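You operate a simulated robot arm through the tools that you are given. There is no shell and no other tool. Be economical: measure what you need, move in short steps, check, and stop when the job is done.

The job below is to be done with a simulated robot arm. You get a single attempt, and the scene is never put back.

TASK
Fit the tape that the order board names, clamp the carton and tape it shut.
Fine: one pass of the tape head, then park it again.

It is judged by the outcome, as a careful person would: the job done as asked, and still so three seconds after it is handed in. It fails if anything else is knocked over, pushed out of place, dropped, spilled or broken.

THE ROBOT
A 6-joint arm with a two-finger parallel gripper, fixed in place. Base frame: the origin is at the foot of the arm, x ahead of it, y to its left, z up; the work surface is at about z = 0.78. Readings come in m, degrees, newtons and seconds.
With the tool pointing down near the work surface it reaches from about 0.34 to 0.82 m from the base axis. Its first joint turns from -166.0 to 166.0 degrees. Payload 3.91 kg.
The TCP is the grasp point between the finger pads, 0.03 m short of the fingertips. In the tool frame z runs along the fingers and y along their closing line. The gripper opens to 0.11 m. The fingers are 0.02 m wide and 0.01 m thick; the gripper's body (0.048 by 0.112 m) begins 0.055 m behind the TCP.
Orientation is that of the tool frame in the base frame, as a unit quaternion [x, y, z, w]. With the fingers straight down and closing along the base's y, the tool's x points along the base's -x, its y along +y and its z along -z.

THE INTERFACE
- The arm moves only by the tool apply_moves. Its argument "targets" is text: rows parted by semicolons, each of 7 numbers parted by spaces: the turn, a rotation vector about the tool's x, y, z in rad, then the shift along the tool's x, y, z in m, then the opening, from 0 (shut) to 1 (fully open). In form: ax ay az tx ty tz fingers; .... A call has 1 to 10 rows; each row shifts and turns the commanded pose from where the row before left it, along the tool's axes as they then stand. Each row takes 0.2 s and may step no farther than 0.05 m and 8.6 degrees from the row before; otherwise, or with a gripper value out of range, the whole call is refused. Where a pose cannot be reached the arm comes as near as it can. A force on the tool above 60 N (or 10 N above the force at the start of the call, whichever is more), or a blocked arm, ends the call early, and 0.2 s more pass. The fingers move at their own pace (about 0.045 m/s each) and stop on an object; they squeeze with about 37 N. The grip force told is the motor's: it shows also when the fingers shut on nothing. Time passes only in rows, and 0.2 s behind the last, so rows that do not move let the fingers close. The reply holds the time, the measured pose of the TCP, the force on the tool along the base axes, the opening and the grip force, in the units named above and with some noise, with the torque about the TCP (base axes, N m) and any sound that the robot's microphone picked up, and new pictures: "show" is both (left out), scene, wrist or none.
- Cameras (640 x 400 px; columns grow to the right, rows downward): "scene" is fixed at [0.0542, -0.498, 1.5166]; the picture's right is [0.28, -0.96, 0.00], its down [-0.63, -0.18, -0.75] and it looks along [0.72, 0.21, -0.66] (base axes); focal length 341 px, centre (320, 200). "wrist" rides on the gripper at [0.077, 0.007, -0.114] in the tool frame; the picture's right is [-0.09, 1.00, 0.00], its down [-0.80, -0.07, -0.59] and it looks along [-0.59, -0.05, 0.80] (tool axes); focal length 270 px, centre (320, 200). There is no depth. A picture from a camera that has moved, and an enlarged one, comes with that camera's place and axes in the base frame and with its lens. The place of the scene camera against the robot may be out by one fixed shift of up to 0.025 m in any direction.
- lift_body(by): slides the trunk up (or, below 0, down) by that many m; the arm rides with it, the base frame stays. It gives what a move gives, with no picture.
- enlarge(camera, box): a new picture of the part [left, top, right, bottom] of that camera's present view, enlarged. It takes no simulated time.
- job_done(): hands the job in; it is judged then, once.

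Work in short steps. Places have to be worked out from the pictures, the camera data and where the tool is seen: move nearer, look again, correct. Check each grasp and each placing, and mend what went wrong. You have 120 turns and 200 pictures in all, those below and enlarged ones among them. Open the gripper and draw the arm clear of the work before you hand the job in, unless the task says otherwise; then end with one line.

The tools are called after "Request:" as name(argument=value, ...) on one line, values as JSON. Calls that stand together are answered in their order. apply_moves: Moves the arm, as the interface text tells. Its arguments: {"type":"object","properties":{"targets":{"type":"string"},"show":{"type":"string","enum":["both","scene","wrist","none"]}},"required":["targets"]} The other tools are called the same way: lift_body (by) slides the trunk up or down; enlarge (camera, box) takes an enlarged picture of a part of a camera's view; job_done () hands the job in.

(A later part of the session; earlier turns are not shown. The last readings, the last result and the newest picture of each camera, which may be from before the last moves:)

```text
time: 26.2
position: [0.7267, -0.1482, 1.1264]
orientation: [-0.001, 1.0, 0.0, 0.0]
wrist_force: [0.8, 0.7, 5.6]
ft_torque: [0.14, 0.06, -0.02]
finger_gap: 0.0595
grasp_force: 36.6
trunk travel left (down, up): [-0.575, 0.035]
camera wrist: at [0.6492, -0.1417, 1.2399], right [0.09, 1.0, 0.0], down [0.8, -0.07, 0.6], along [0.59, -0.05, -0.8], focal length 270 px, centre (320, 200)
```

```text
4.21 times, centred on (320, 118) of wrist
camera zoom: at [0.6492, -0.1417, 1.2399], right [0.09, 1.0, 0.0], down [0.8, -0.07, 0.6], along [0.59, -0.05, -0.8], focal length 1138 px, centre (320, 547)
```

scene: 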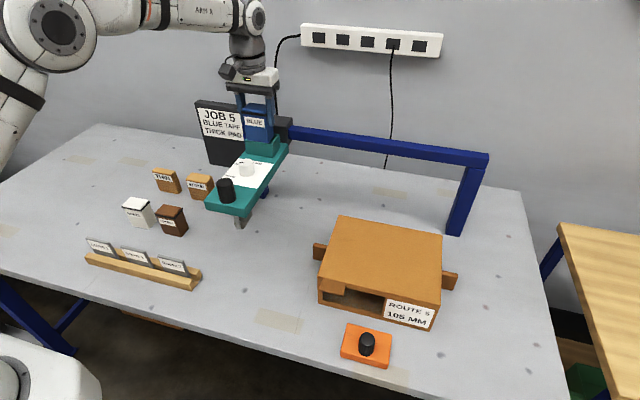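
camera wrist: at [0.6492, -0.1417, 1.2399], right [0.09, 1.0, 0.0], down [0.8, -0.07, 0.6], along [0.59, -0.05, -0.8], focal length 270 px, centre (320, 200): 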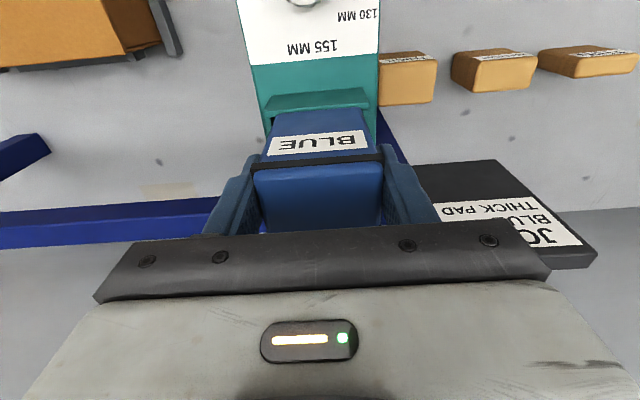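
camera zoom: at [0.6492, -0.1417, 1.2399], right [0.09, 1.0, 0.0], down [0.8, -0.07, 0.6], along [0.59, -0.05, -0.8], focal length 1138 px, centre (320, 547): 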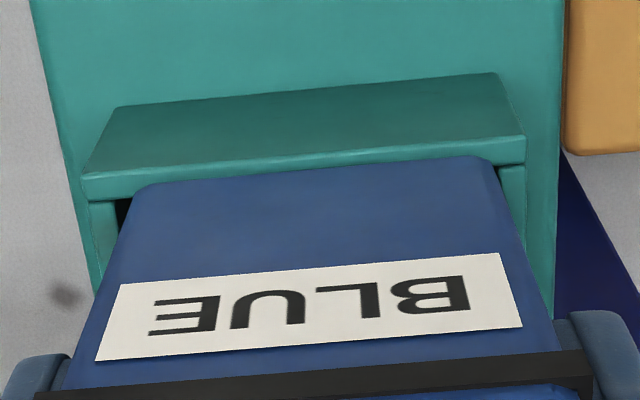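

The cassette rests on the near rim, about 2–3 mm short in x and slightly left in y. I lift 5 mm, shift +4 mm x and -1 mm y, then lower again.

Request:
apply_moves(targets="0 0 0 0 0 -0.006 0; 0 0 0 -0.004 -0.001 0 0; 0 0 0 0 0 0.005 0; 0 0 0 0 0 0.006 0; 0 0 0 0 0 0.006 0", show="wrist")

Request:
enlarge(camera="wrist", box=[245, 70, 395, 165])

Request:
enlarge(camera="scene", box=[240, 110, 290, 165])

```text
time: 27.4
position: [0.7286, -0.1491, 1.1175]
orientation: [-0.001, 1.0, -0.001, 0.002]
wrist_force: [3.9, -1.4, 35.4]
ft_torque: [0.17, 0.39, 0.01]
finger_gap: 0.0598
grasp_force: 36.8
trunk travel left (down, up): [-0.575, 0.035]
camera wrist: at [0.6512, -0.1426, 1.2315], right [0.09, 1.0, 0.0], down [0.8, -0.07, 0.6], along [0.6, -0.05, -0.8], focal length 270 px, centre (320, 200)
```

wrist: 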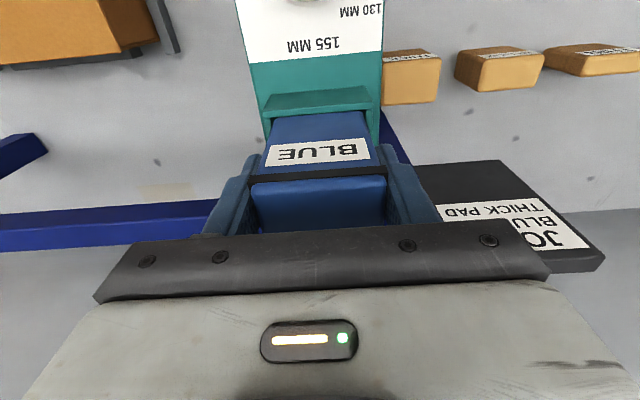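

```text
4.21 times, centred on (320, 118) of wrist
camera zoom: at [0.6512, -0.1426, 1.2315], right [0.09, 1.0, 0.0], down [0.8, -0.07, 0.6], along [0.6, -0.05, -0.8], focal length 1138 px, centre (320, 547)
```

zoom: 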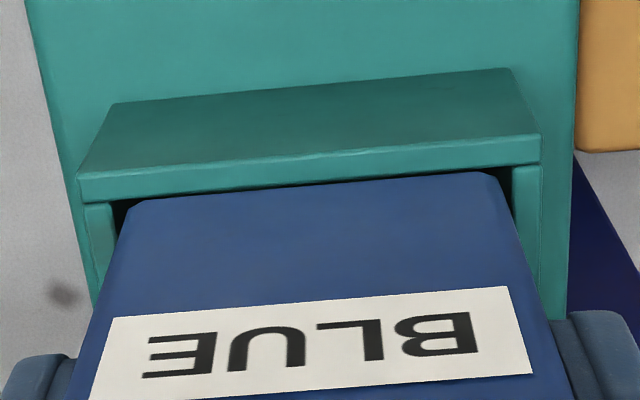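

```text
7.27 times, centred on (265, 138) of scene
camera zoom: at [0.0542, -0.498, 1.5166], right [0.28, -0.96, 0.0], down [-0.63, -0.18, -0.75], along [0.72, 0.21, -0.66], focal length 2478 px, centre (720, 654)
```

zoom: 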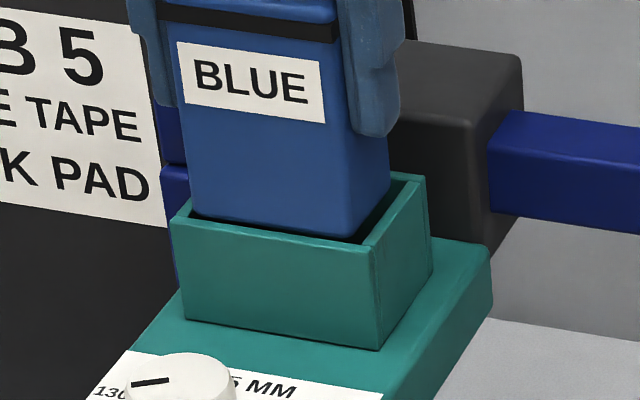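

The contact torques put the contact on the near side (rx ≈ -0.018), and the rim is apparently at about z 1.053, so the socket centre lies farther, near x ≈ 0.735. I lift, shift +5 mm in x, and lower gently.

Request:
apply_moves(targets="0 0 0 0 0 -0.012 0; 0 0 0 -0.005 0 0 0; 0 0 0 0 0 0.005 0; 0 0 0 0 0 0.005 0; 0 0 0 0 0 0.003 0", show="wrist")

Request:
enlarge(camera="wrist", box=[245, 70, 395, 165])

Request:
enlarge(camera="scene", box=[240, 110, 290, 165])

```text
time: 28.6
position: [0.7354, -0.1494, 1.1175]
orientation: [0.0, 1.0, -0.001, 0.005]
wrist_force: [2.8, -0.8, 27.2]
ft_torque: [0.19, -0.83, -0.03]
finger_gap: 0.0598
grasp_force: 37.2
trunk travel left (down, up): [-0.575, 0.035]
camera wrist: at [0.6567, -0.1428, 1.232], right [0.09, 1.0, 0.0], down [0.8, -0.07, 0.6], along [0.6, -0.05, -0.8], focal length 270 px, centre (320, 200)
```

wrist: 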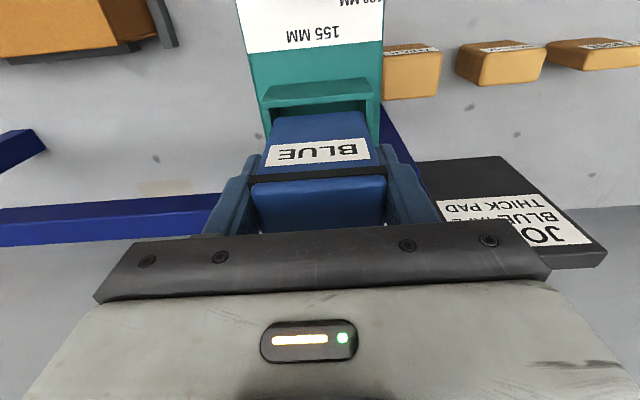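

```text
4.21 times, centred on (320, 118) of wrist
camera zoom: at [0.6567, -0.1428, 1.232], right [0.09, 1.0, 0.0], down [0.8, -0.07, 0.6], along [0.6, -0.05, -0.8], focal length 1138 px, centre (320, 547)
```

zoom: 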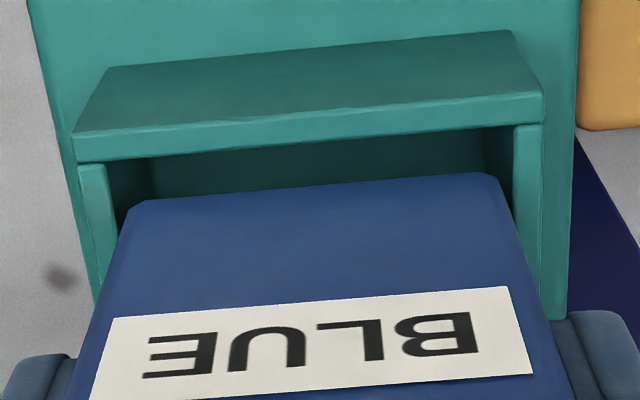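

```text
7.27 times, centred on (265, 138) of scene
camera zoom: at [0.0542, -0.498, 1.5166], right [0.28, -0.96, 0.0], down [-0.63, -0.18, -0.75], along [0.72, 0.21, -0.66], focal length 2478 px, centre (720, 654)
```

zoom: 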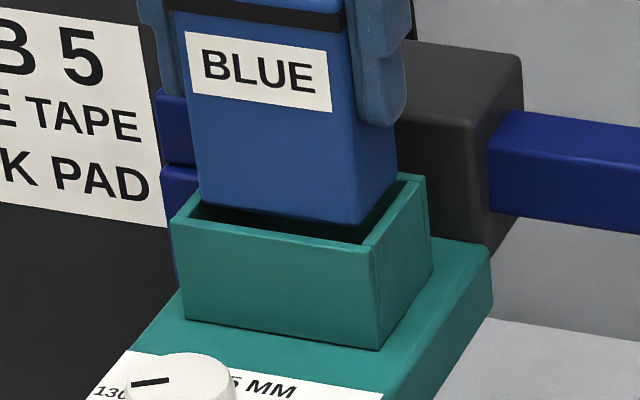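

Now the contact is at the far side (rx ≈ +0.024), so the true centre lies between: I go back 2.5 mm to x ≈ 0.733 and lower again.

Request:
apply_moves(targets="0 0 0 0 0 -0.012 0; 0 0 0 0.0025 0 0 0; 0 0 0 0 0 0.005 0; 0 0 0 0 0 0.004 0; 0 0 0 0 0 0.003 0", show="none")

Request:
enlarge(camera="wrist", box=[245, 70, 395, 165])

```text
time: 29.8
position: [0.7336, -0.1499, 1.1113]
orientation: [0.001, 1.0, 0.001, 0.0]
wrist_force: [0.4, -0.7, -1.4]
ft_torque: [-0.01, -0.02, 0.04]
finger_gap: 0.0596
grasp_force: 37.2
trunk travel left (down, up): [-0.575, 0.035]
```

```text
4.21 times, centred on (320, 118) of wrist
camera zoom: at [0.6566, -0.1433, 1.2265], right [0.09, 1.0, 0.0], down [0.8, -0.07, 0.59], along [0.59, -0.05, -0.8], focal length 1138 px, centre (320, 547)
```

zoom: 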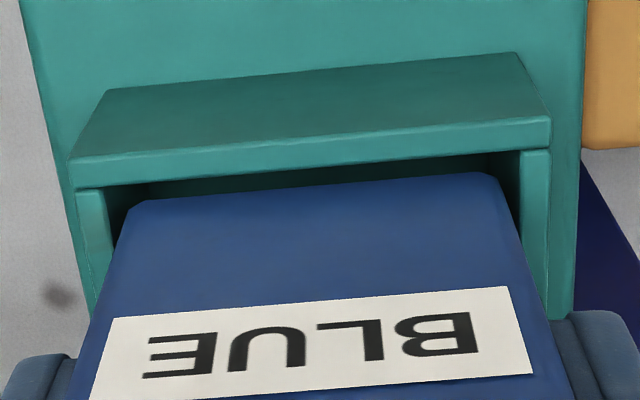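

It has entered without contact. I keep lowering in small steps.

Request:
apply_moves(targets="0 0 0 0 0 0.006 0; 0 0 0 0 0 0.006 0; 0 0 0 0 0 0.006 0; 0 0 0 0 0 0.005 0", show="wrist")

Request:
enlarge(camera="scene", box=[240, 110, 290, 165])

```text
time: 30.8
position: [0.7324, -0.1502, 1.0899]
orientation: [0.001, 1.0, 0.0, 0.0]
wrist_force: [1.3, 0.2, -0.6]
ft_torque: [-0.01, 0.04, 0.0]
finger_gap: 0.0597
grasp_force: 37.1
trunk travel left (down, up): [-0.575, 0.035]
camera wrist: at [0.6562, -0.1434, 1.204], right [0.09, 1.0, 0.0], down [0.8, -0.07, 0.59], along [0.59, -0.05, -0.8], focal length 270 px, centre (320, 200)
```

wrist: 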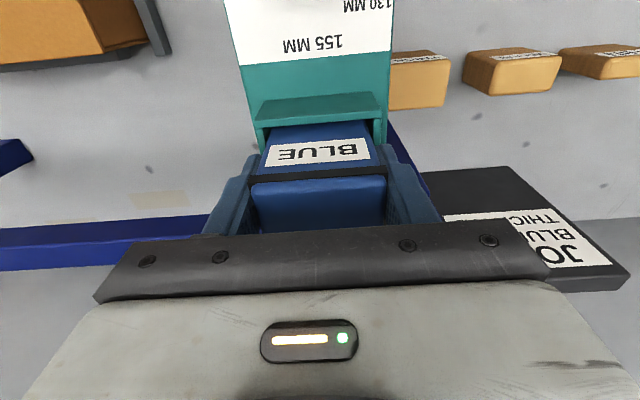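

```text
7.27 times, centred on (265, 138) of scene
camera zoom: at [0.0542, -0.498, 1.5166], right [0.28, -0.96, 0.0], down [-0.63, -0.18, -0.75], along [0.72, 0.21, -0.66], focal length 2478 px, centre (720, 654)
```

zoom: 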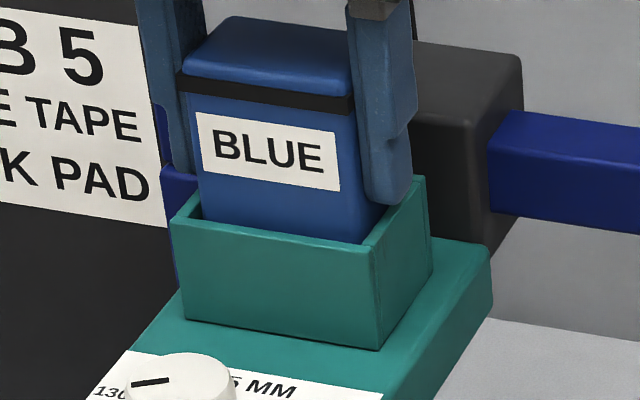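

The fingertips are just above the rim. I lower 4 mm more and open so it slides the last bit down its guide.

Request:
apply_moves(targets="0 0 0 0 0 0.004 0; 0 0 0 0 0 0 0.6; 0 0 0 0 0 0 0.72; 0 0 0 0 0 0 0.72", show="wrist")

Request:
enlarge(camera="scene", box=[240, 110, 290, 165])

```text
time: 31.8
position: [0.7335, -0.1497, 1.0852]
orientation: [0.0, 1.0, 0.0, 0.0]
wrist_force: [0.0, 0.1, 0.2]
ft_torque: [-0.01, 0.02, -0.01]
finger_gap: 0.0791
grasp_force: 0.1
trunk travel left (down, up): [-0.575, 0.035]
camera wrist: at [0.6559, -0.1433, 1.2], right [0.09, 1.0, 0.0], down [0.8, -0.07, 0.59], along [0.59, -0.05, -0.8], focal length 270 px, centre (320, 200)
```

wrist: 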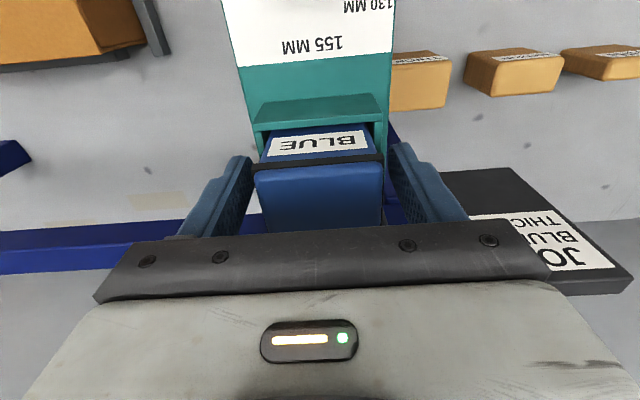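

```text
7.27 times, centred on (265, 138) of scene
camera zoom: at [0.0542, -0.498, 1.5166], right [0.28, -0.96, 0.0], down [-0.63, -0.18, -0.75], along [0.72, 0.21, -0.66], focal length 2478 px, centre (720, 654)
```

zoom: 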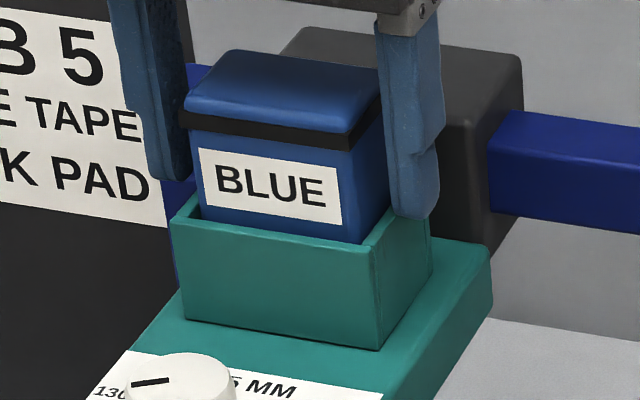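

It stands straight in the socket. I raise, close the fingers and press its top lightly to make sure it is seated.

Request:
apply_moves(targets="0 0 0 0 0 -0.03 0.72; 0 0 0 0 0 -0.04 0.72; 0 0 0 0 0 0 0.2; 0 0 0 0 0 0 0; 0 0 0 0 0 0 0; 0 0 0 0 0 0 0; 0 0 0 0 0 0.012 0; 0 0 0 0 0 0.006 0; 0 0 0 0 0 0.004 0", show="wrist")

```text
time: 33.8
position: [0.7328, -0.1497, 1.1346]
orientation: [-0.001, 1.0, 0.0, 0.0]
wrist_force: [-0.7, 1.2, 0.7]
ft_torque: [0.03, 0.02, -0.02]
finger_gap: 0.0001
grasp_force: 36.7
trunk travel left (down, up): [-0.575, 0.035]
camera wrist: at [0.6561, -0.1436, 1.2483], right [0.09, 1.0, 0.0], down [0.8, -0.07, 0.59], along [0.59, -0.05, -0.8], focal length 270 px, centre (320, 200)
```

wrist: 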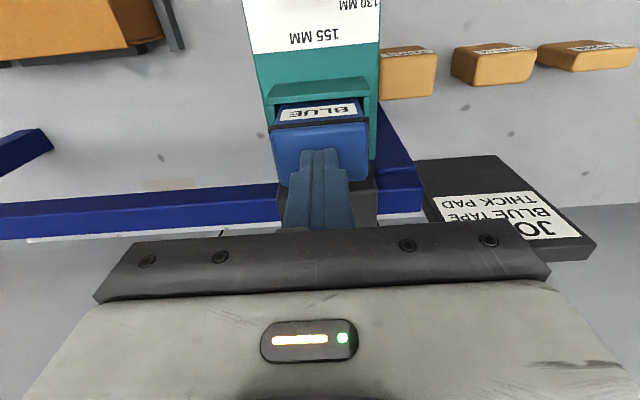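

I lower in small steps until a light contact shows.

Request:
apply_moves(targets="0 0 0 0 0 0.003 0; 0 0 0 0 0 0.003 0; 0 0 0 0 0 0.002 0", show="none")

Request:
apply_moves(targets="0 0 0 0 0 0.002 0; 0 0 0 0 0 0.002 0", show="none")

```text
time: 34.6
position: [0.7318, -0.1497, 1.1274]
orientation: [0.0, 1.0, 0.001, 0.001]
wrist_force: [0.8, -0.5, 6.9]
ft_torque: [-0.04, 0.0, -0.03]
finger_gap: 0.0001
grasp_force: 37.2
trunk travel left (down, up): [-0.575, 0.035]
```

```text
time: 35.2
position: [0.7322, -0.1497, 1.127]
orientation: [0.0, 1.0, -0.001, 0.005]
wrist_force: [6.4, -2.5, 31.3]
ft_torque: [-0.05, -0.17, 0.02]
finger_gap: 0.0001
grasp_force: 36.8
trunk travel left (down, up): [-0.575, 0.035]
```

It is firmly seated (31 N press, no movement). I rise and travel over to the orange clamp box, whose knob top is near (0.39, -0.50, 0.84).

Request:
apply_moves(targets="0 0 0 0 0 -0.02 0; 0 0 0 0 0 -0.05 0; 0 0 0 0.034 -0.034 0 0.3; 0 0 0 0.034 -0.034 0 0.5; 0 0 0 0.034 -0.034 0 0.6; 0 0 0 0.034 -0.034 0 0.6; 0 0 0 0.034 -0.034 0 0.6; 0 0 0 0.034 -0.034 0 0.6; 0 0 0 0.034 -0.034 0 0.6; 0 0 0 0.034 -0.034 0 0.6", show="none")

Request:
apply_moves(targets="0 0 0 0.034 -0.034 0 0.6; 0 0 0 0.034 -0.034 0 0.6; 0 0 0 0 0 0.045 0.6; 0 0 0 0 0 0.045 0.6; 0 0 0 0 0 0.045 0.6; 0 0 0 0 0 0.045 0.6", show="both")

```text
time: 37.4
position: [0.4608, -0.4229, 1.1919]
orientation: [0.0, 1.0, 0.0, 0.0]
wrist_force: [0.1, -0.4, -0.5]
ft_torque: [0.02, -0.02, 0.01]
finger_gap: 0.0659
grasp_force: 0.1
trunk travel left (down, up): [-0.575, 0.035]
```

```text
time: 38.8
position: [0.3925, -0.4905, 1.0109]
orientation: [0.001, 1.0, 0.001, 0.0]
wrist_force: [-1.1, -0.6, 0.1]
ft_torque: [0.01, 0.06, 0.0]
finger_gap: 0.0659
grasp_force: 0.1
trunk travel left (down, up): [-0.575, 0.035]
camera wrist: at [0.3161, -0.4837, 1.1258], right [0.09, 1.0, 0.0], down [0.8, -0.07, 0.59], along [0.59, -0.05, -0.8], focal length 270 px, centre (320, 200)
```

scene: 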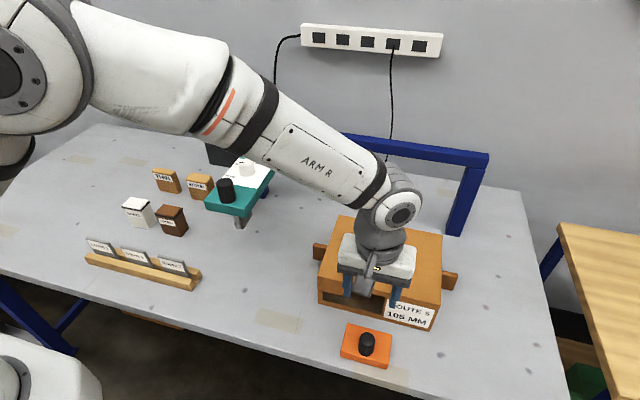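
wrist: 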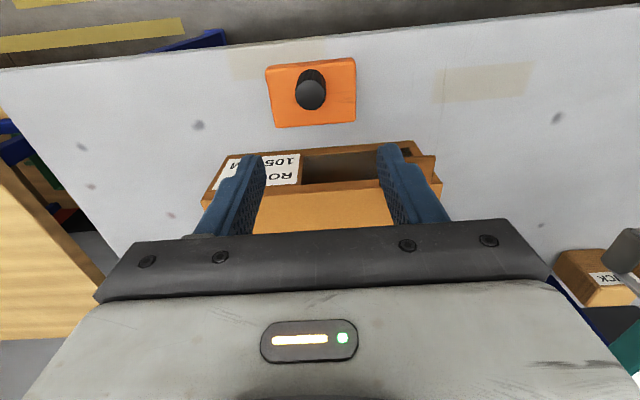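

The knob is at (0.391, -0.499), top about 0.84. I descend around it with the fingers on either side.

Request:
apply_moves(targets="0 0 0 0.001 -0.0085 0.045 0.6; 0 0 0 0 0 0.045 0.6; 0 0 0 0 0 0.04 0.6", show="wrist")

Request:
enlarge(camera="scene", box=[320, 220, 450, 380])

```text
time: 39.6
position: [0.3918, -0.4978, 0.8804]
orientation: [0.001, 1.0, -0.001, 0.0]
wrist_force: [0.0, 0.0, -0.2]
ft_torque: [-0.03, 0.03, -0.01]
finger_gap: 0.0659
grasp_force: 0.0
trunk travel left (down, up): [-0.575, 0.035]
camera wrist: at [0.3142, -0.4916, 0.995], right [0.09, 1.0, 0.0], down [0.8, -0.07, 0.59], along [0.59, -0.05, -0.8], focal length 270 px, centre (320, 200)
```

wrist: 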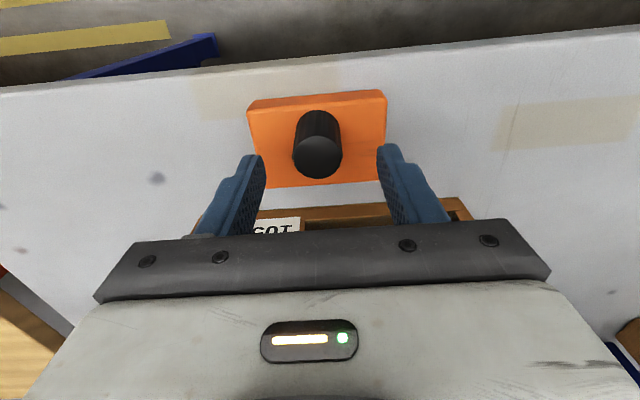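

```text
2.50 times, centred on (385, 300) of scene
camera zoom: at [0.0542, -0.498, 1.5166], right [0.28, -0.96, 0.0], down [-0.63, -0.18, -0.75], along [0.72, 0.21, -0.66], focal length 852 px, centre (158, -50)
```

zoom: 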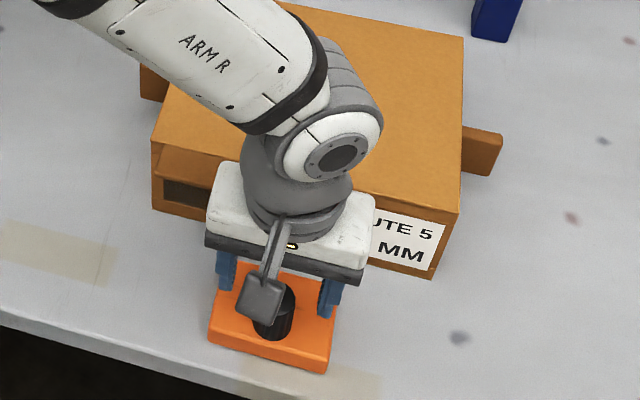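

Aligned with the knob. I descend to z ≈ 0.848 and close.

Request:
apply_moves(targets="0 0 0 0 -0.001 0.02 0.6; 0 0 0 0 0 0.012 0.6; 0 0 0 0 0 0 0.3; 0 0 0 0 0 0 0; 0 0 0 0 0 0 0; 0 0 0 0 0 0 0; 0 0 0 0 0 0 0", show="both")

```text
time: 41.2
position: [0.3906, -0.5001, 0.8491]
orientation: [-0.001, 1.0, 0.0, 0.0]
wrist_force: [0.1, -5.9, -0.7]
ft_torque: [0.46, -0.08, -0.07]
finger_gap: 0.0321
grasp_force: 45.2
trunk travel left (down, up): [-0.575, 0.035]
camera wrist: at [0.3143, -0.4932, 0.9641], right [0.09, 1.0, 0.0], down [0.8, -0.07, 0.59], along [0.59, -0.05, -0.8], focal length 270 px, centre (320, 200)
```

scene: 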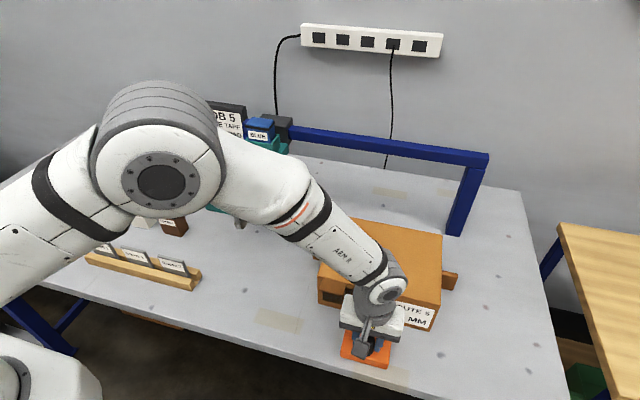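
wrist: 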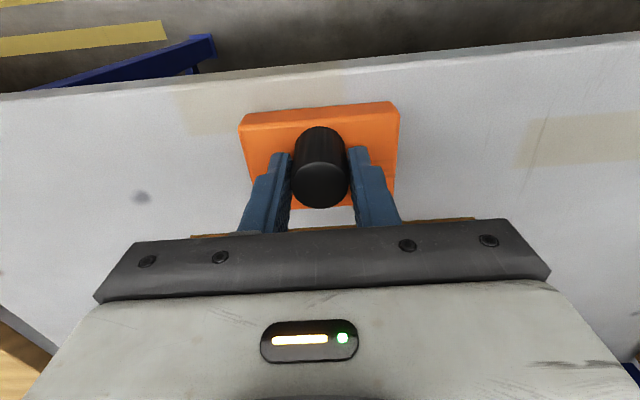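

The knob is gripped (32 mm). I try turning it clockwise a little and read the torque.

Request:
apply_moves(targets="0 0 0.05 0 -0.0005 0 0; 0 0 0.1 0 0 0 0; 0 0 0.1 0 0 0 0", show="wrist")

```text
time: 42.0
position: [0.3914, -0.5005, 0.8505]
orientation: [0.125, 0.992, 0.001, 0.001]
wrist_force: [1.7, -3.1, -0.7]
ft_torque: [-0.1, 0.03, 0.9]
finger_gap: 0.0313
grasp_force: 45.2
trunk travel left (down, up): [-0.575, 0.035]
camera wrist: at [0.3188, -0.4747, 0.9641], right [0.33, 0.94, 0.0], down [0.76, -0.27, 0.59], along [0.56, -0.2, -0.8], focal length 270 px, centre (320, 200)
```

wrist: 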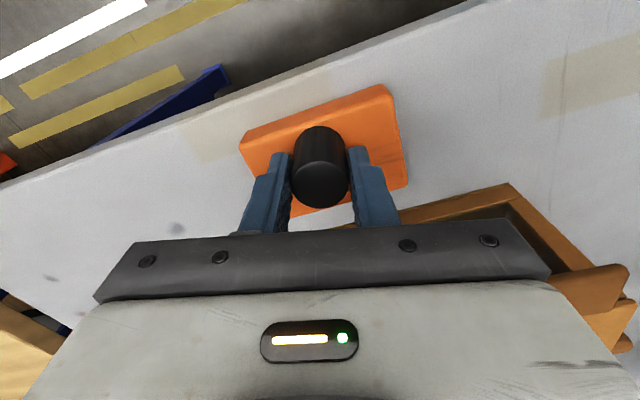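

A resisting torque of 0.9 N·m shows; I continue some more to tell a turning knob from slipping.

Request:
apply_moves(targets="0 0 0.1 0 0 0 0; 0 0 0.1 0 0 0 0; 0 0 0.1 0 0 0 0", show="wrist")

Request:
enlarge(camera="wrist", box=[270, 110, 370, 220])

```text
time: 42.8
position: [0.3911, -0.4995, 0.8494]
orientation: [0.274, 0.962, 0.001, -0.001]
wrist_force: [-0.6, -2.2, -1.0]
ft_torque: [-0.06, -0.05, 0.36]
finger_gap: 0.0314
grasp_force: 44.5
trunk travel left (down, up): [-0.575, 0.035]
camera wrist: at [0.3296, -0.4544, 0.964], right [0.6, 0.8, 0.0], down [0.64, -0.48, 0.59], along [0.48, -0.35, -0.8], focal length 270 px, centre (320, 200)
```

wrist: 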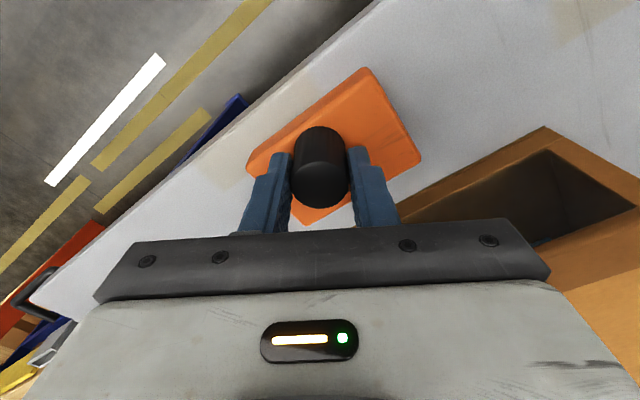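

```text
3.64 times, centred on (320, 165) of wrist
camera zoom: at [0.3296, -0.4544, 0.964], right [0.6, 0.8, 0.0], down [0.64, -0.48, 0.59], along [0.48, -0.35, -0.8], focal length 983 px, centre (320, 327)
```

zoom: 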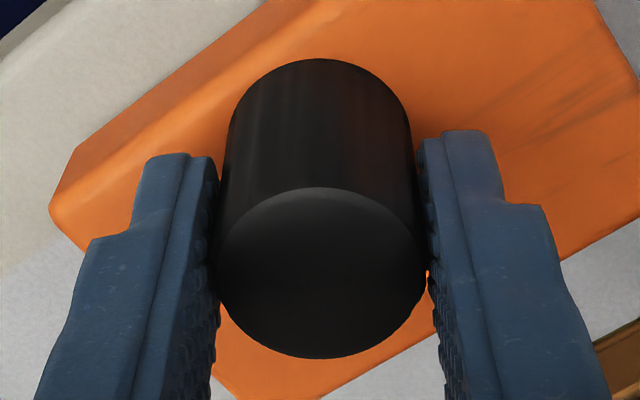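

It looks like slipping. The wear streaks run along the box's y, so I loosen, turn back to square, regrip and try sliding it along +y gently.

Request:
apply_moves(targets="0 0 0 0 0 0 0.5; 0 0 0 0 0 0 0.5; 0 0 -0.14 0 0 0 0.5; 0 0 -0.14 0 0 0 0.5; 0 0 -0.14 0 0 0 0.5; 0 0 -0.13 0 0 0 0.5; 0 0 0 0 0 0 0; 0 0 0 0 0 0 0; 0 0 0 0 0 0 0; 0 0 0 0 0 0 0", show="none")

Request:
apply_moves(targets="0 0 0 0 0.003 0 0; 0 0 0 0 0.003 0 0; 0 0 0 0 0.004 0 0", show="wrist")

```text
time: 45.0
position: [0.3916, -0.5003, 0.8491]
orientation: [-0.001, 1.0, 0.001, 0.0]
wrist_force: [-1.0, 3.1, -1.6]
ft_torque: [-0.53, -0.2, 0.57]
finger_gap: 0.0319
grasp_force: 44.7
trunk travel left (down, up): [-0.575, 0.035]
```

```text
time: 46.0
position: [0.3922, -0.4996, 0.8492]
orientation: [0.001, 1.0, -0.006, 0.003]
wrist_force: [1.0, -22.6, -17.4]
ft_torque: [0.67, 0.48, -0.15]
finger_gap: 0.0321
grasp_force: 44.9
trunk travel left (down, up): [-0.575, 0.035]
stopped in row 3: the force on the tool passed its limit at 62 N (the readings are from after the stop); the commanded pose is now the measured one
camera wrist: at [0.3148, -0.4912, 0.9636], right [0.09, 1.0, -0.01], down [0.8, -0.07, 0.6], along [0.6, -0.07, -0.8], focal length 270 px, centre (320, 200)
```

wrist: 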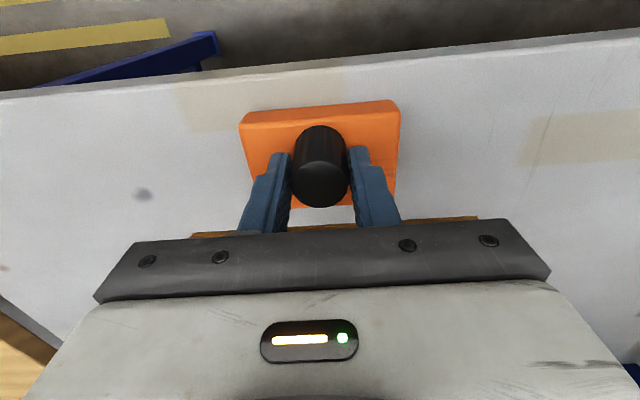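

It is rigid in y (62 N, nothing moved). The knob sits toward the -x side of its box, so I try sliding it along +x in tiny steps.

Request:
apply_moves(targets="0 0 0 0 0 0 0; 0 0 0 -0.002 0 0 0; 0 0 0 -0.002 0 0 0; 0 0 0 -0.002 0 0 0", show="none")

```text
time: 47.0
position: [0.3985, -0.5002, 0.85]
orientation: [0.001, 1.0, -0.006, 0.003]
wrist_force: [-3.8, -34.3, -22.4]
ft_torque: [0.79, 0.21, -0.25]
finger_gap: 0.032
grasp_force: 45.6
trunk travel left (down, up): [-0.575, 0.035]
```

x moved 6 mm against only 4 N, so the knob seems to slide toward the carton. I relieve the side force and look.

Request:
apply_moves(targets="0 0 0 0 -0.002 0 0; 0 0 0 -0.003 -0.001 0 0; 0 0 0 -0.003 0 0 0", show="both")

Request:
enlarge(camera="wrist", box=[220, 80, 420, 230])

```text
time: 47.8
position: [0.4046, -0.5004, 0.8499]
orientation: [0.001, 1.0, -0.003, 0.002]
wrist_force: [-3.9, -17.2, -23.2]
ft_torque: [1.14, -0.26, -0.27]
finger_gap: 0.0319
grasp_force: 45.1
trunk travel left (down, up): [-0.575, 0.035]
camera wrist: at [0.3273, -0.4922, 0.9641], right [0.09, 1.0, -0.01], down [0.8, -0.07, 0.6], along [0.6, -0.06, -0.8], focal length 270 px, centre (320, 200)
```

scene: 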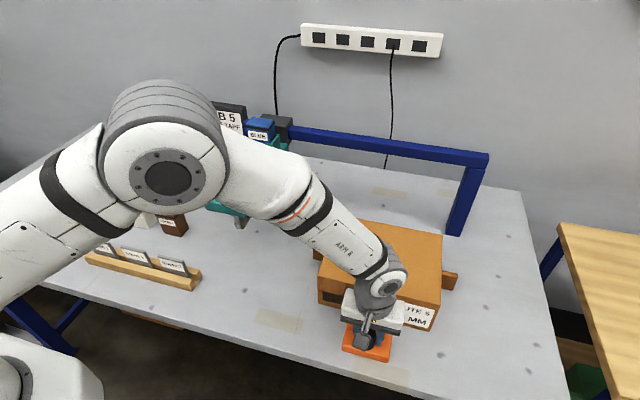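
wrist: 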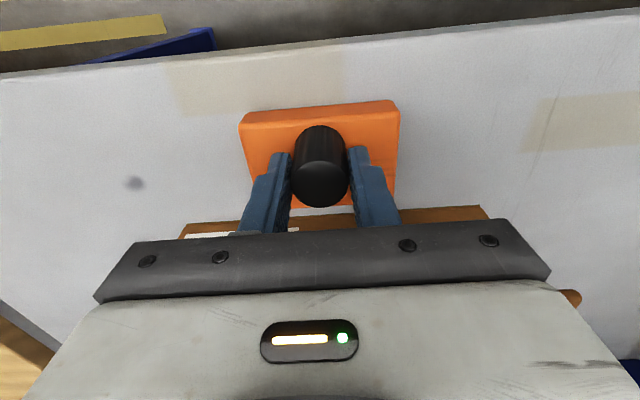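

```text
2.67 times, centred on (320, 155) of wrist
camera zoom: at [0.3273, -0.4922, 0.9641], right [0.09, 1.0, -0.01], down [0.8, -0.07, 0.6], along [0.6, -0.06, -0.8], focal length 721 px, centre (320, 320)
```

zoom: 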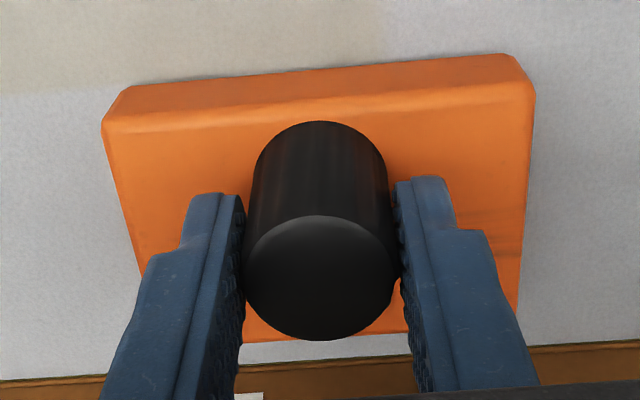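

The whole orange block moves with the knob: it is the clamp shoe, sliding on an x guide toward the carton. I ease the vertical load and push on in small steps until it meets the carton.

Request:
apply_moves(targets="0 0 0 -0.003 -0.001 0.001 0; 0 0 0 -0.003 0 0 0; 0 0 0 -0.003 0 0 0", show="none")

Request:
enlarge(camera="wrist", box=[200, 80, 440, 230])

```text
time: 48.6
position: [0.4134, -0.4993, 0.8504]
orientation: [0.0, 1.0, -0.004, 0.002]
wrist_force: [-4.1, -3.2, -16.3]
ft_torque: [1.34, 0.88, 0.2]
finger_gap: 0.0322
grasp_force: 45.0
trunk travel left (down, up): [-0.575, 0.035]
```

```text
2.67 times, centred on (320, 155) of wrist
camera zoom: at [0.3363, -0.4919, 0.9641], right [0.09, 1.0, -0.01], down [0.8, -0.07, 0.6], along [0.6, -0.06, -0.8], focal length 721 px, centre (320, 320)
```

zoom: 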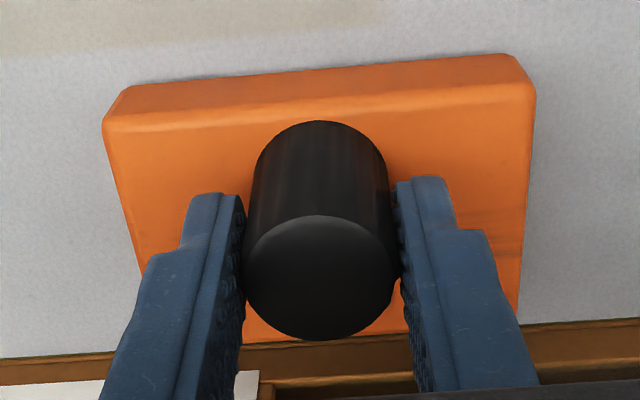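

Nearly touching the carton. I continue in 2–3 mm steps, watching Fx.

Request:
apply_moves(targets="0 0 0 -0.003 0 0 0; 0 0 0 -0.003 0 0 0; 0 0 0 -0.002 0 0 0", show="none")

Request:
enlarge(camera="scene", box=[300, 210, 470, 370])

Request:
enlarge(camera="wrist", box=[200, 80, 440, 230])

```text
time: 49.4
position: [0.4219, -0.5005, 0.8497]
orientation: [0.003, 1.0, -0.006, 0.003]
wrist_force: [-4.5, 5.6, -20.2]
ft_torque: [1.42, 0.53, 0.07]
finger_gap: 0.0317
grasp_force: 45.0
trunk travel left (down, up): [-0.575, 0.035]
```

```text
2.50 times, centred on (385, 290) of scene
camera zoom: at [0.0542, -0.498, 1.5166], right [0.28, -0.96, 0.0], down [-0.63, -0.18, -0.75], along [0.72, 0.21, -0.66], focal length 852 px, centre (158, -25)
```

zoom: 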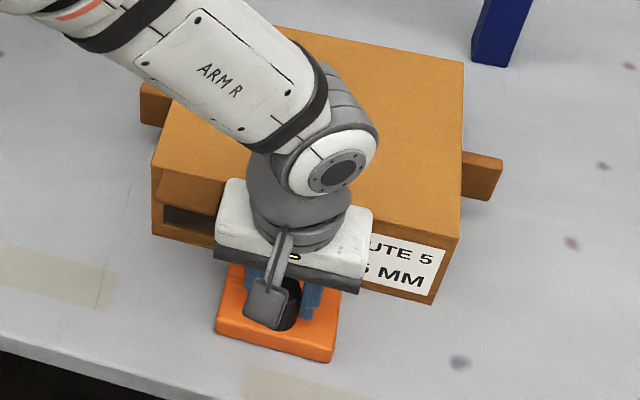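

```text
2.67 times, centred on (320, 155) of wrist
camera zoom: at [0.3443, -0.4918, 0.9641], right [0.09, 1.0, -0.01], down [0.8, -0.07, 0.6], along [0.6, -0.06, -0.8], focal length 721 px, centre (320, 320)
```

zoom: 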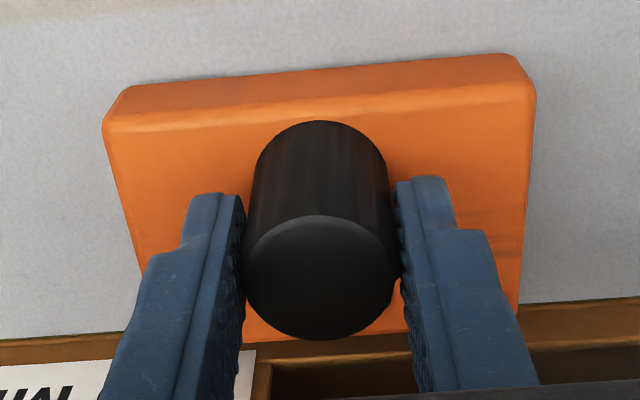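

Still free (4.5 N). I keep pushing.

Request:
apply_moves(targets="0 0 0 -0.003 0 0 0; 0 0 0 -0.003 0 0 0; 0 0 0 -0.002 0 0 0", show="none")

Request:
enlarge(camera="wrist", box=[200, 80, 440, 230])

```text
time: 50.2
position: [0.4303, -0.4996, 0.8503]
orientation: [0.001, 1.0, -0.006, 0.002]
wrist_force: [-1.7, 6.8, -22.3]
ft_torque: [1.44, -0.04, 0.03]
finger_gap: 0.0319
grasp_force: 45.4
trunk travel left (down, up): [-0.575, 0.035]
```

```text
2.67 times, centred on (320, 155) of wrist
camera zoom: at [0.3535, -0.4917, 0.964], right [0.09, 1.0, -0.01], down [0.8, -0.07, 0.6], along [0.6, -0.06, -0.8], focal length 721 px, centre (320, 320)
```

zoom: 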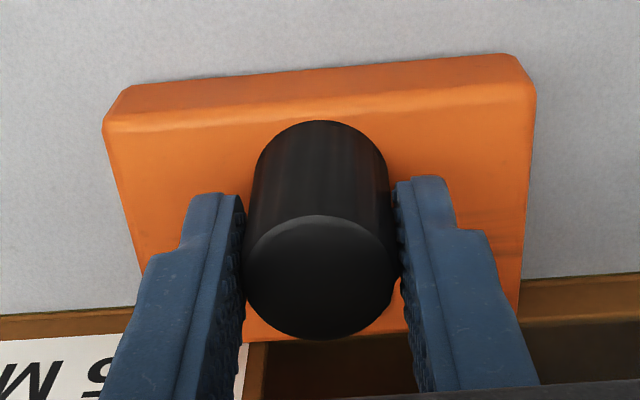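

Still free; I continue the same way.

Request:
apply_moves(targets="0 0 0 -0.002 0 0 0; 0 0 0 -0.002 0 0 0; 0 0 0 -0.002 0 0 0", show="both")

Request:
enlarge(camera="scene", box=[300, 210, 470, 370])

```text
time: 51.0
position: [0.4313, -0.4999, 0.8494]
orientation: [0.002, 1.0, -0.004, 0.002]
wrist_force: [-31.6, 1.8, -23.0]
ft_torque: [0.94, 0.62, -0.09]
finger_gap: 0.0317
grasp_force: 45.0
trunk travel left (down, up): [-0.575, 0.035]
camera wrist: at [0.3546, -0.4921, 0.9643], right [0.09, 1.0, -0.01], down [0.8, -0.07, 0.6], along [0.59, -0.06, -0.8], focal length 270 px, centre (320, 200)
```

scene: 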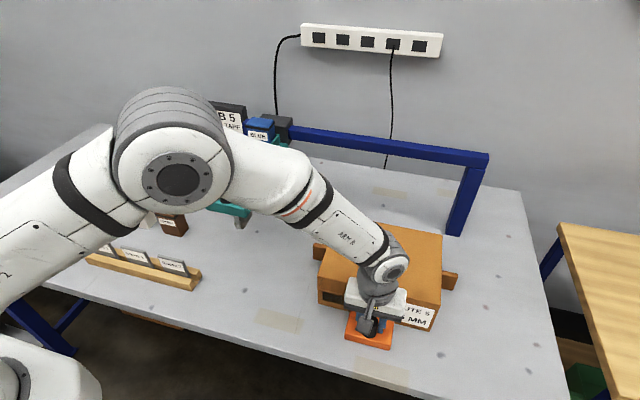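
wrist: 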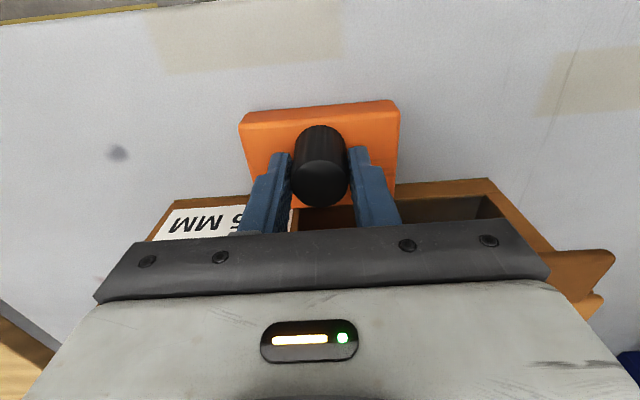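

```text
2.50 times, centred on (385, 290) of scene
camera zoom: at [0.0542, -0.498, 1.5166], right [0.28, -0.96, 0.0], down [-0.63, -0.18, -0.75], along [0.72, 0.21, -0.66], focal length 852 px, centre (158, -25)
```

zoom: 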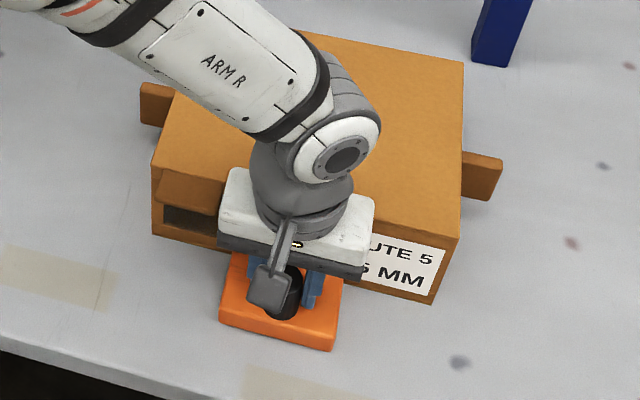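

The block stops firmly at 0.431 (32 N), against the carton. I push 2 mm more to be sure of the end of travel, then ease.

Request:
apply_moves(targets="0 0 0 -0.001 0 0 0; 0 0 0 -0.001 0 0 0; 0 0 0 0 0 0 0", show="none")

```text
time: 51.8
position: [0.4337, -0.4999, 0.8507]
orientation: [0.002, 1.0, -0.004, 0.003]
wrist_force: [-36.9, -1.3, -16.5]
ft_torque: [1.09, 0.66, 0.03]
finger_gap: 0.0321
grasp_force: 44.9
trunk travel left (down, up): [-0.575, 0.035]
```

Force levels at about 37 N. I open, rise and look at the clamp and the carton.

Request:
apply_moves(targets="0 0 0 0.002 0 0 0.2; 0 0 0 0 0 0 0.6; 0 0 0 0 0 0 0.6; 0 0 0 0 0 -0.02 0.6; 0 0 0 0 0 -0.045 0.6; 0 0 0 0.03 0 -0.04 0.6; 0 0 0 0.03 0 -0.04 0.6; 0 0 0 0.03 0 -0.04 0.6", show="both")

Request:
enlarge(camera="scene", box=[300, 210, 470, 370])

Request:
enlarge(camera="wrist", box=[220, 60, 440, 240])

```text
time: 53.6
position: [0.3421, -0.4965, 1.0381]
orientation: [0.0, 1.0, -0.006, 0.004]
wrist_force: [-0.5, 0.9, -0.4]
ft_torque: [-0.03, -0.01, 0.04]
finger_gap: 0.066
grasp_force: 0.1
trunk travel left (down, up): [-0.575, 0.035]
camera wrist: at [0.2644, -0.4888, 1.151], right [0.09, 1.0, -0.01], down [0.8, -0.06, 0.6], along [0.6, -0.06, -0.8], focal length 270 px, centre (320, 200)
```

scene: 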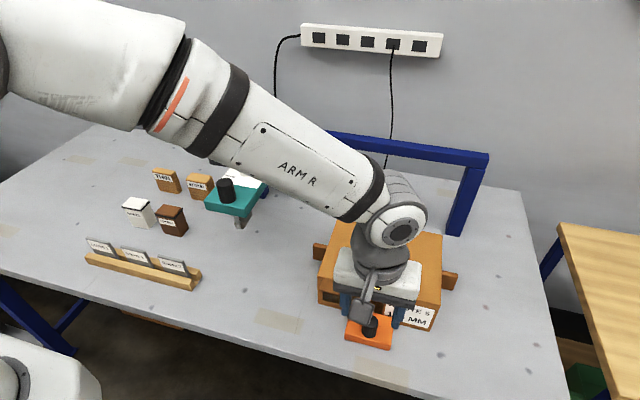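
wrist: 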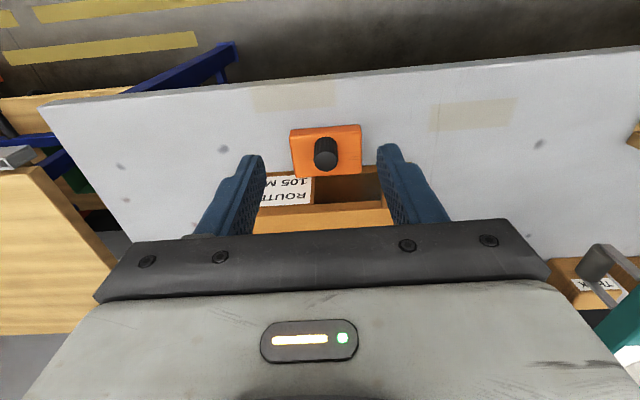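

```text
2.50 times, centred on (385, 290) of scene
camera zoom: at [0.0542, -0.498, 1.5166], right [0.28, -0.96, 0.0], down [-0.63, -0.18, -0.75], along [0.72, 0.21, -0.66], focal length 852 px, centre (158, -25)
```

zoom: 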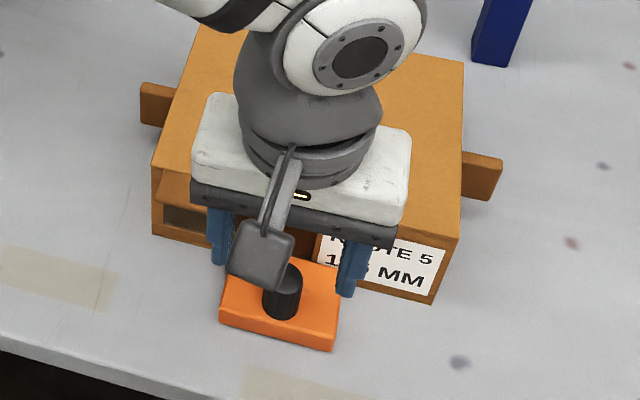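

```text
2.22 times, centred on (330, 150) of wrist
camera zoom: at [0.2644, -0.4888, 1.151], right [0.09, 1.0, -0.01], down [0.8, -0.06, 0.6], along [0.6, -0.06, -0.8], focal length 601 px, centre (298, 311)
```

zoom: 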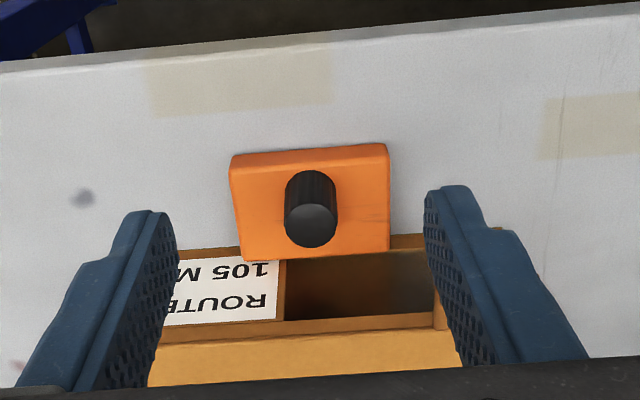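

The clamp stays closed on the carton. Next the head's handle, whose top is near (0.540, -0.149, 1.049): I rise, level the tool and go above it.

Request:
apply_moves(targets="-0.012 0.008 0 0 0 -0.045 0.6; 0 0 0 0 0 -0.045 0.6; 0 0 0 0 0 -0.03 0.6; 0 0 0 -0.022 0.0385 0 0.6; 0 0 0 -0.022 0.0385 0 0.6; 0 0 0 -0.022 0.0385 0 0.6; 0 0 0 -0.022 0.0385 0 0.6; 0 0 0 -0.022 0.0385 0 0.6; 0 0 0 -0.022 0.0385 0 0.6; 0 0 0 -0.022 0.0385 0 0.6", show="none")

Request:
apply_moves(targets="0 0 0 -0.022 0.0385 0 0.6; 0 0 0 -0.022 0.0385 0 0.6; 0 0 0 0 0 0 0.6", show="both")

Request:
enlarge(camera="scene", box=[190, 60, 490, 260])

```text
time: 55.8
position: [0.4986, -0.226, 1.1546]
orientation: [0.001, 1.0, -0.001, -0.001]
wrist_force: [0.0, -0.2, -0.1]
ft_torque: [-0.04, -0.01, 0.01]
finger_gap: 0.0662
grasp_force: 0.0
trunk travel left (down, up): [-0.575, 0.035]
```

```text
time: 56.6
position: [0.5422, -0.1494, 1.1551]
orientation: [0.001, 1.0, 0.001, -0.002]
wrist_force: [0.0, -0.3, -0.3]
ft_torque: [-0.01, -0.04, 0.0]
finger_gap: 0.0659
grasp_force: 0.1
trunk travel left (down, up): [-0.575, 0.035]
camera wrist: at [0.4658, -0.1434, 1.2698], right [0.09, 1.0, 0.0], down [0.8, -0.07, 0.59], along [0.59, -0.05, -0.8], focal length 270 px, centre (320, 200)
```

scene: 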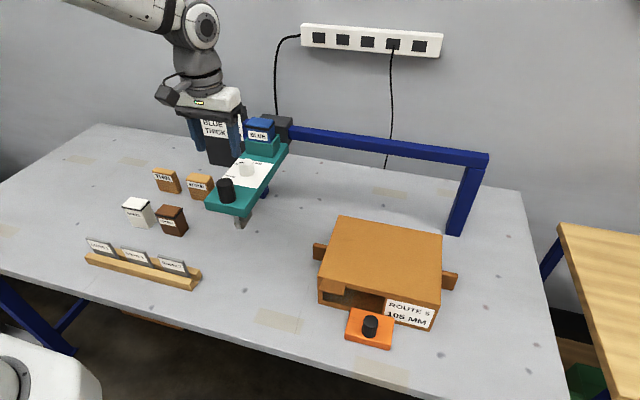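
wrist: 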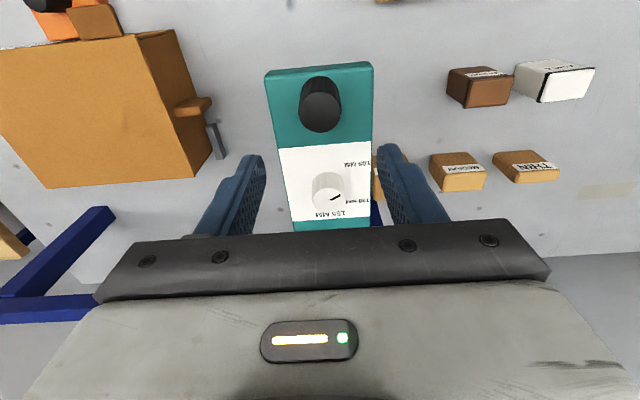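

```text
2.00 times, centred on (340, 160) of scene
camera zoom: at [0.0542, -0.498, 1.5166], right [0.28, -0.96, 0.0], down [-0.63, -0.18, -0.75], along [0.72, 0.21, -0.66], focal length 681 px, centre (280, 280)
```

zoom: 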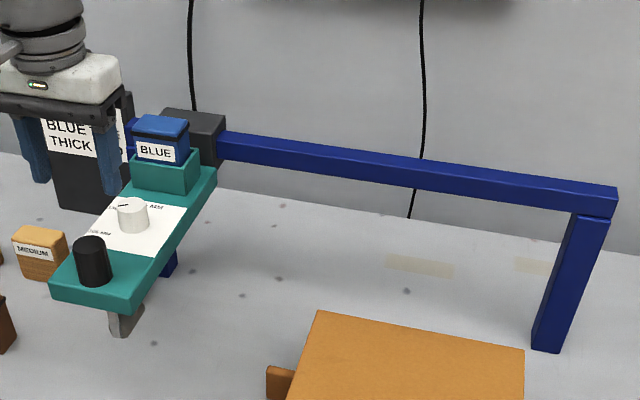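

The handle is right below the TCP. I descend to z ≈ 1.05 and close on it.

Request:
apply_moves(targets="0 0 0 0.001 0 0.04 0.6; 0 0 0 0 0 0.04 0.6; 0 0 0 0 0 0.02 0.6; 0 0 0 0 0 0.005 0.6; 0 0 0 0 0 0 0.3; 0 0 0 0 0 0 0; 0 0 0 0 0 0 0; 0 0 0 0 0 0 0", show="wrist")

```text
time: 58.4
position: [0.5406, -0.1505, 1.0498]
orientation: [0.001, 1.0, 0.001, -0.001]
wrist_force: [-1.4, 4.5, -3.2]
ft_torque: [0.96, -0.34, 0.13]
finger_gap: 0.036
grasp_force: 44.8
trunk travel left (down, up): [-0.575, 0.035]
camera wrist: at [0.4653, -0.1435, 1.1646], right [0.09, 1.0, 0.0], down [0.8, -0.07, 0.59], along [0.59, -0.05, -0.81], focal length 270 px, centre (320, 200)
```

wrist: 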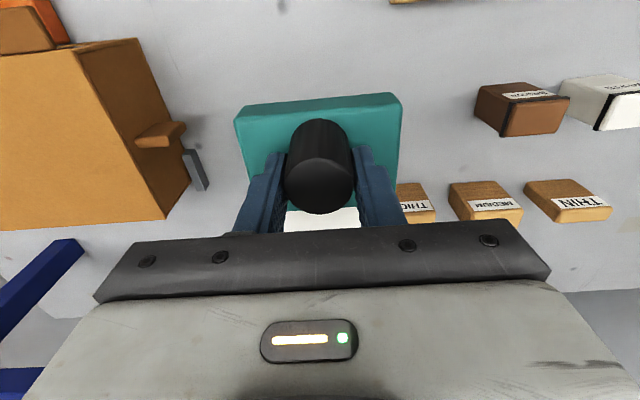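

Handle gripped (36 mm). I try the first few millimetres along -y and read the force.

Request:
apply_moves(targets="0 0 0 0 -0.004 0 0; 0 0 0 0 -0.006 0 0; 0 0 0 0 -0.01 0 0; 0 0 0 0 -0.01 0 0", show="scene")

```text
time: 59.4
position: [0.541, -0.1823, 1.0493]
orientation: [0.002, 1.0, 0.0, -0.002]
wrist_force: [-4.3, 0.1, -14.4]
ft_torque: [0.95, -1.17, -0.24]
finger_gap: 0.0358
grasp_force: 45.0
trunk travel left (down, up): [-0.575, 0.035]
```

scene: 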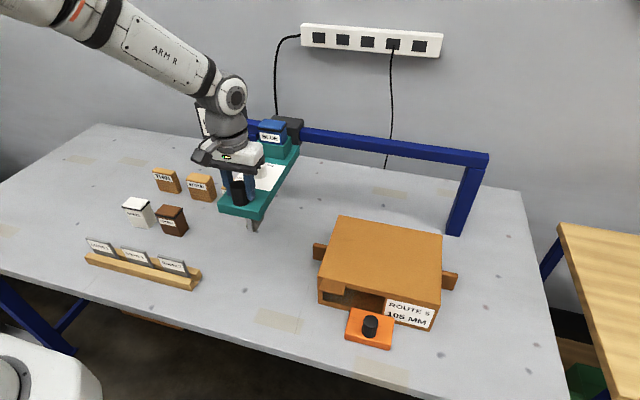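

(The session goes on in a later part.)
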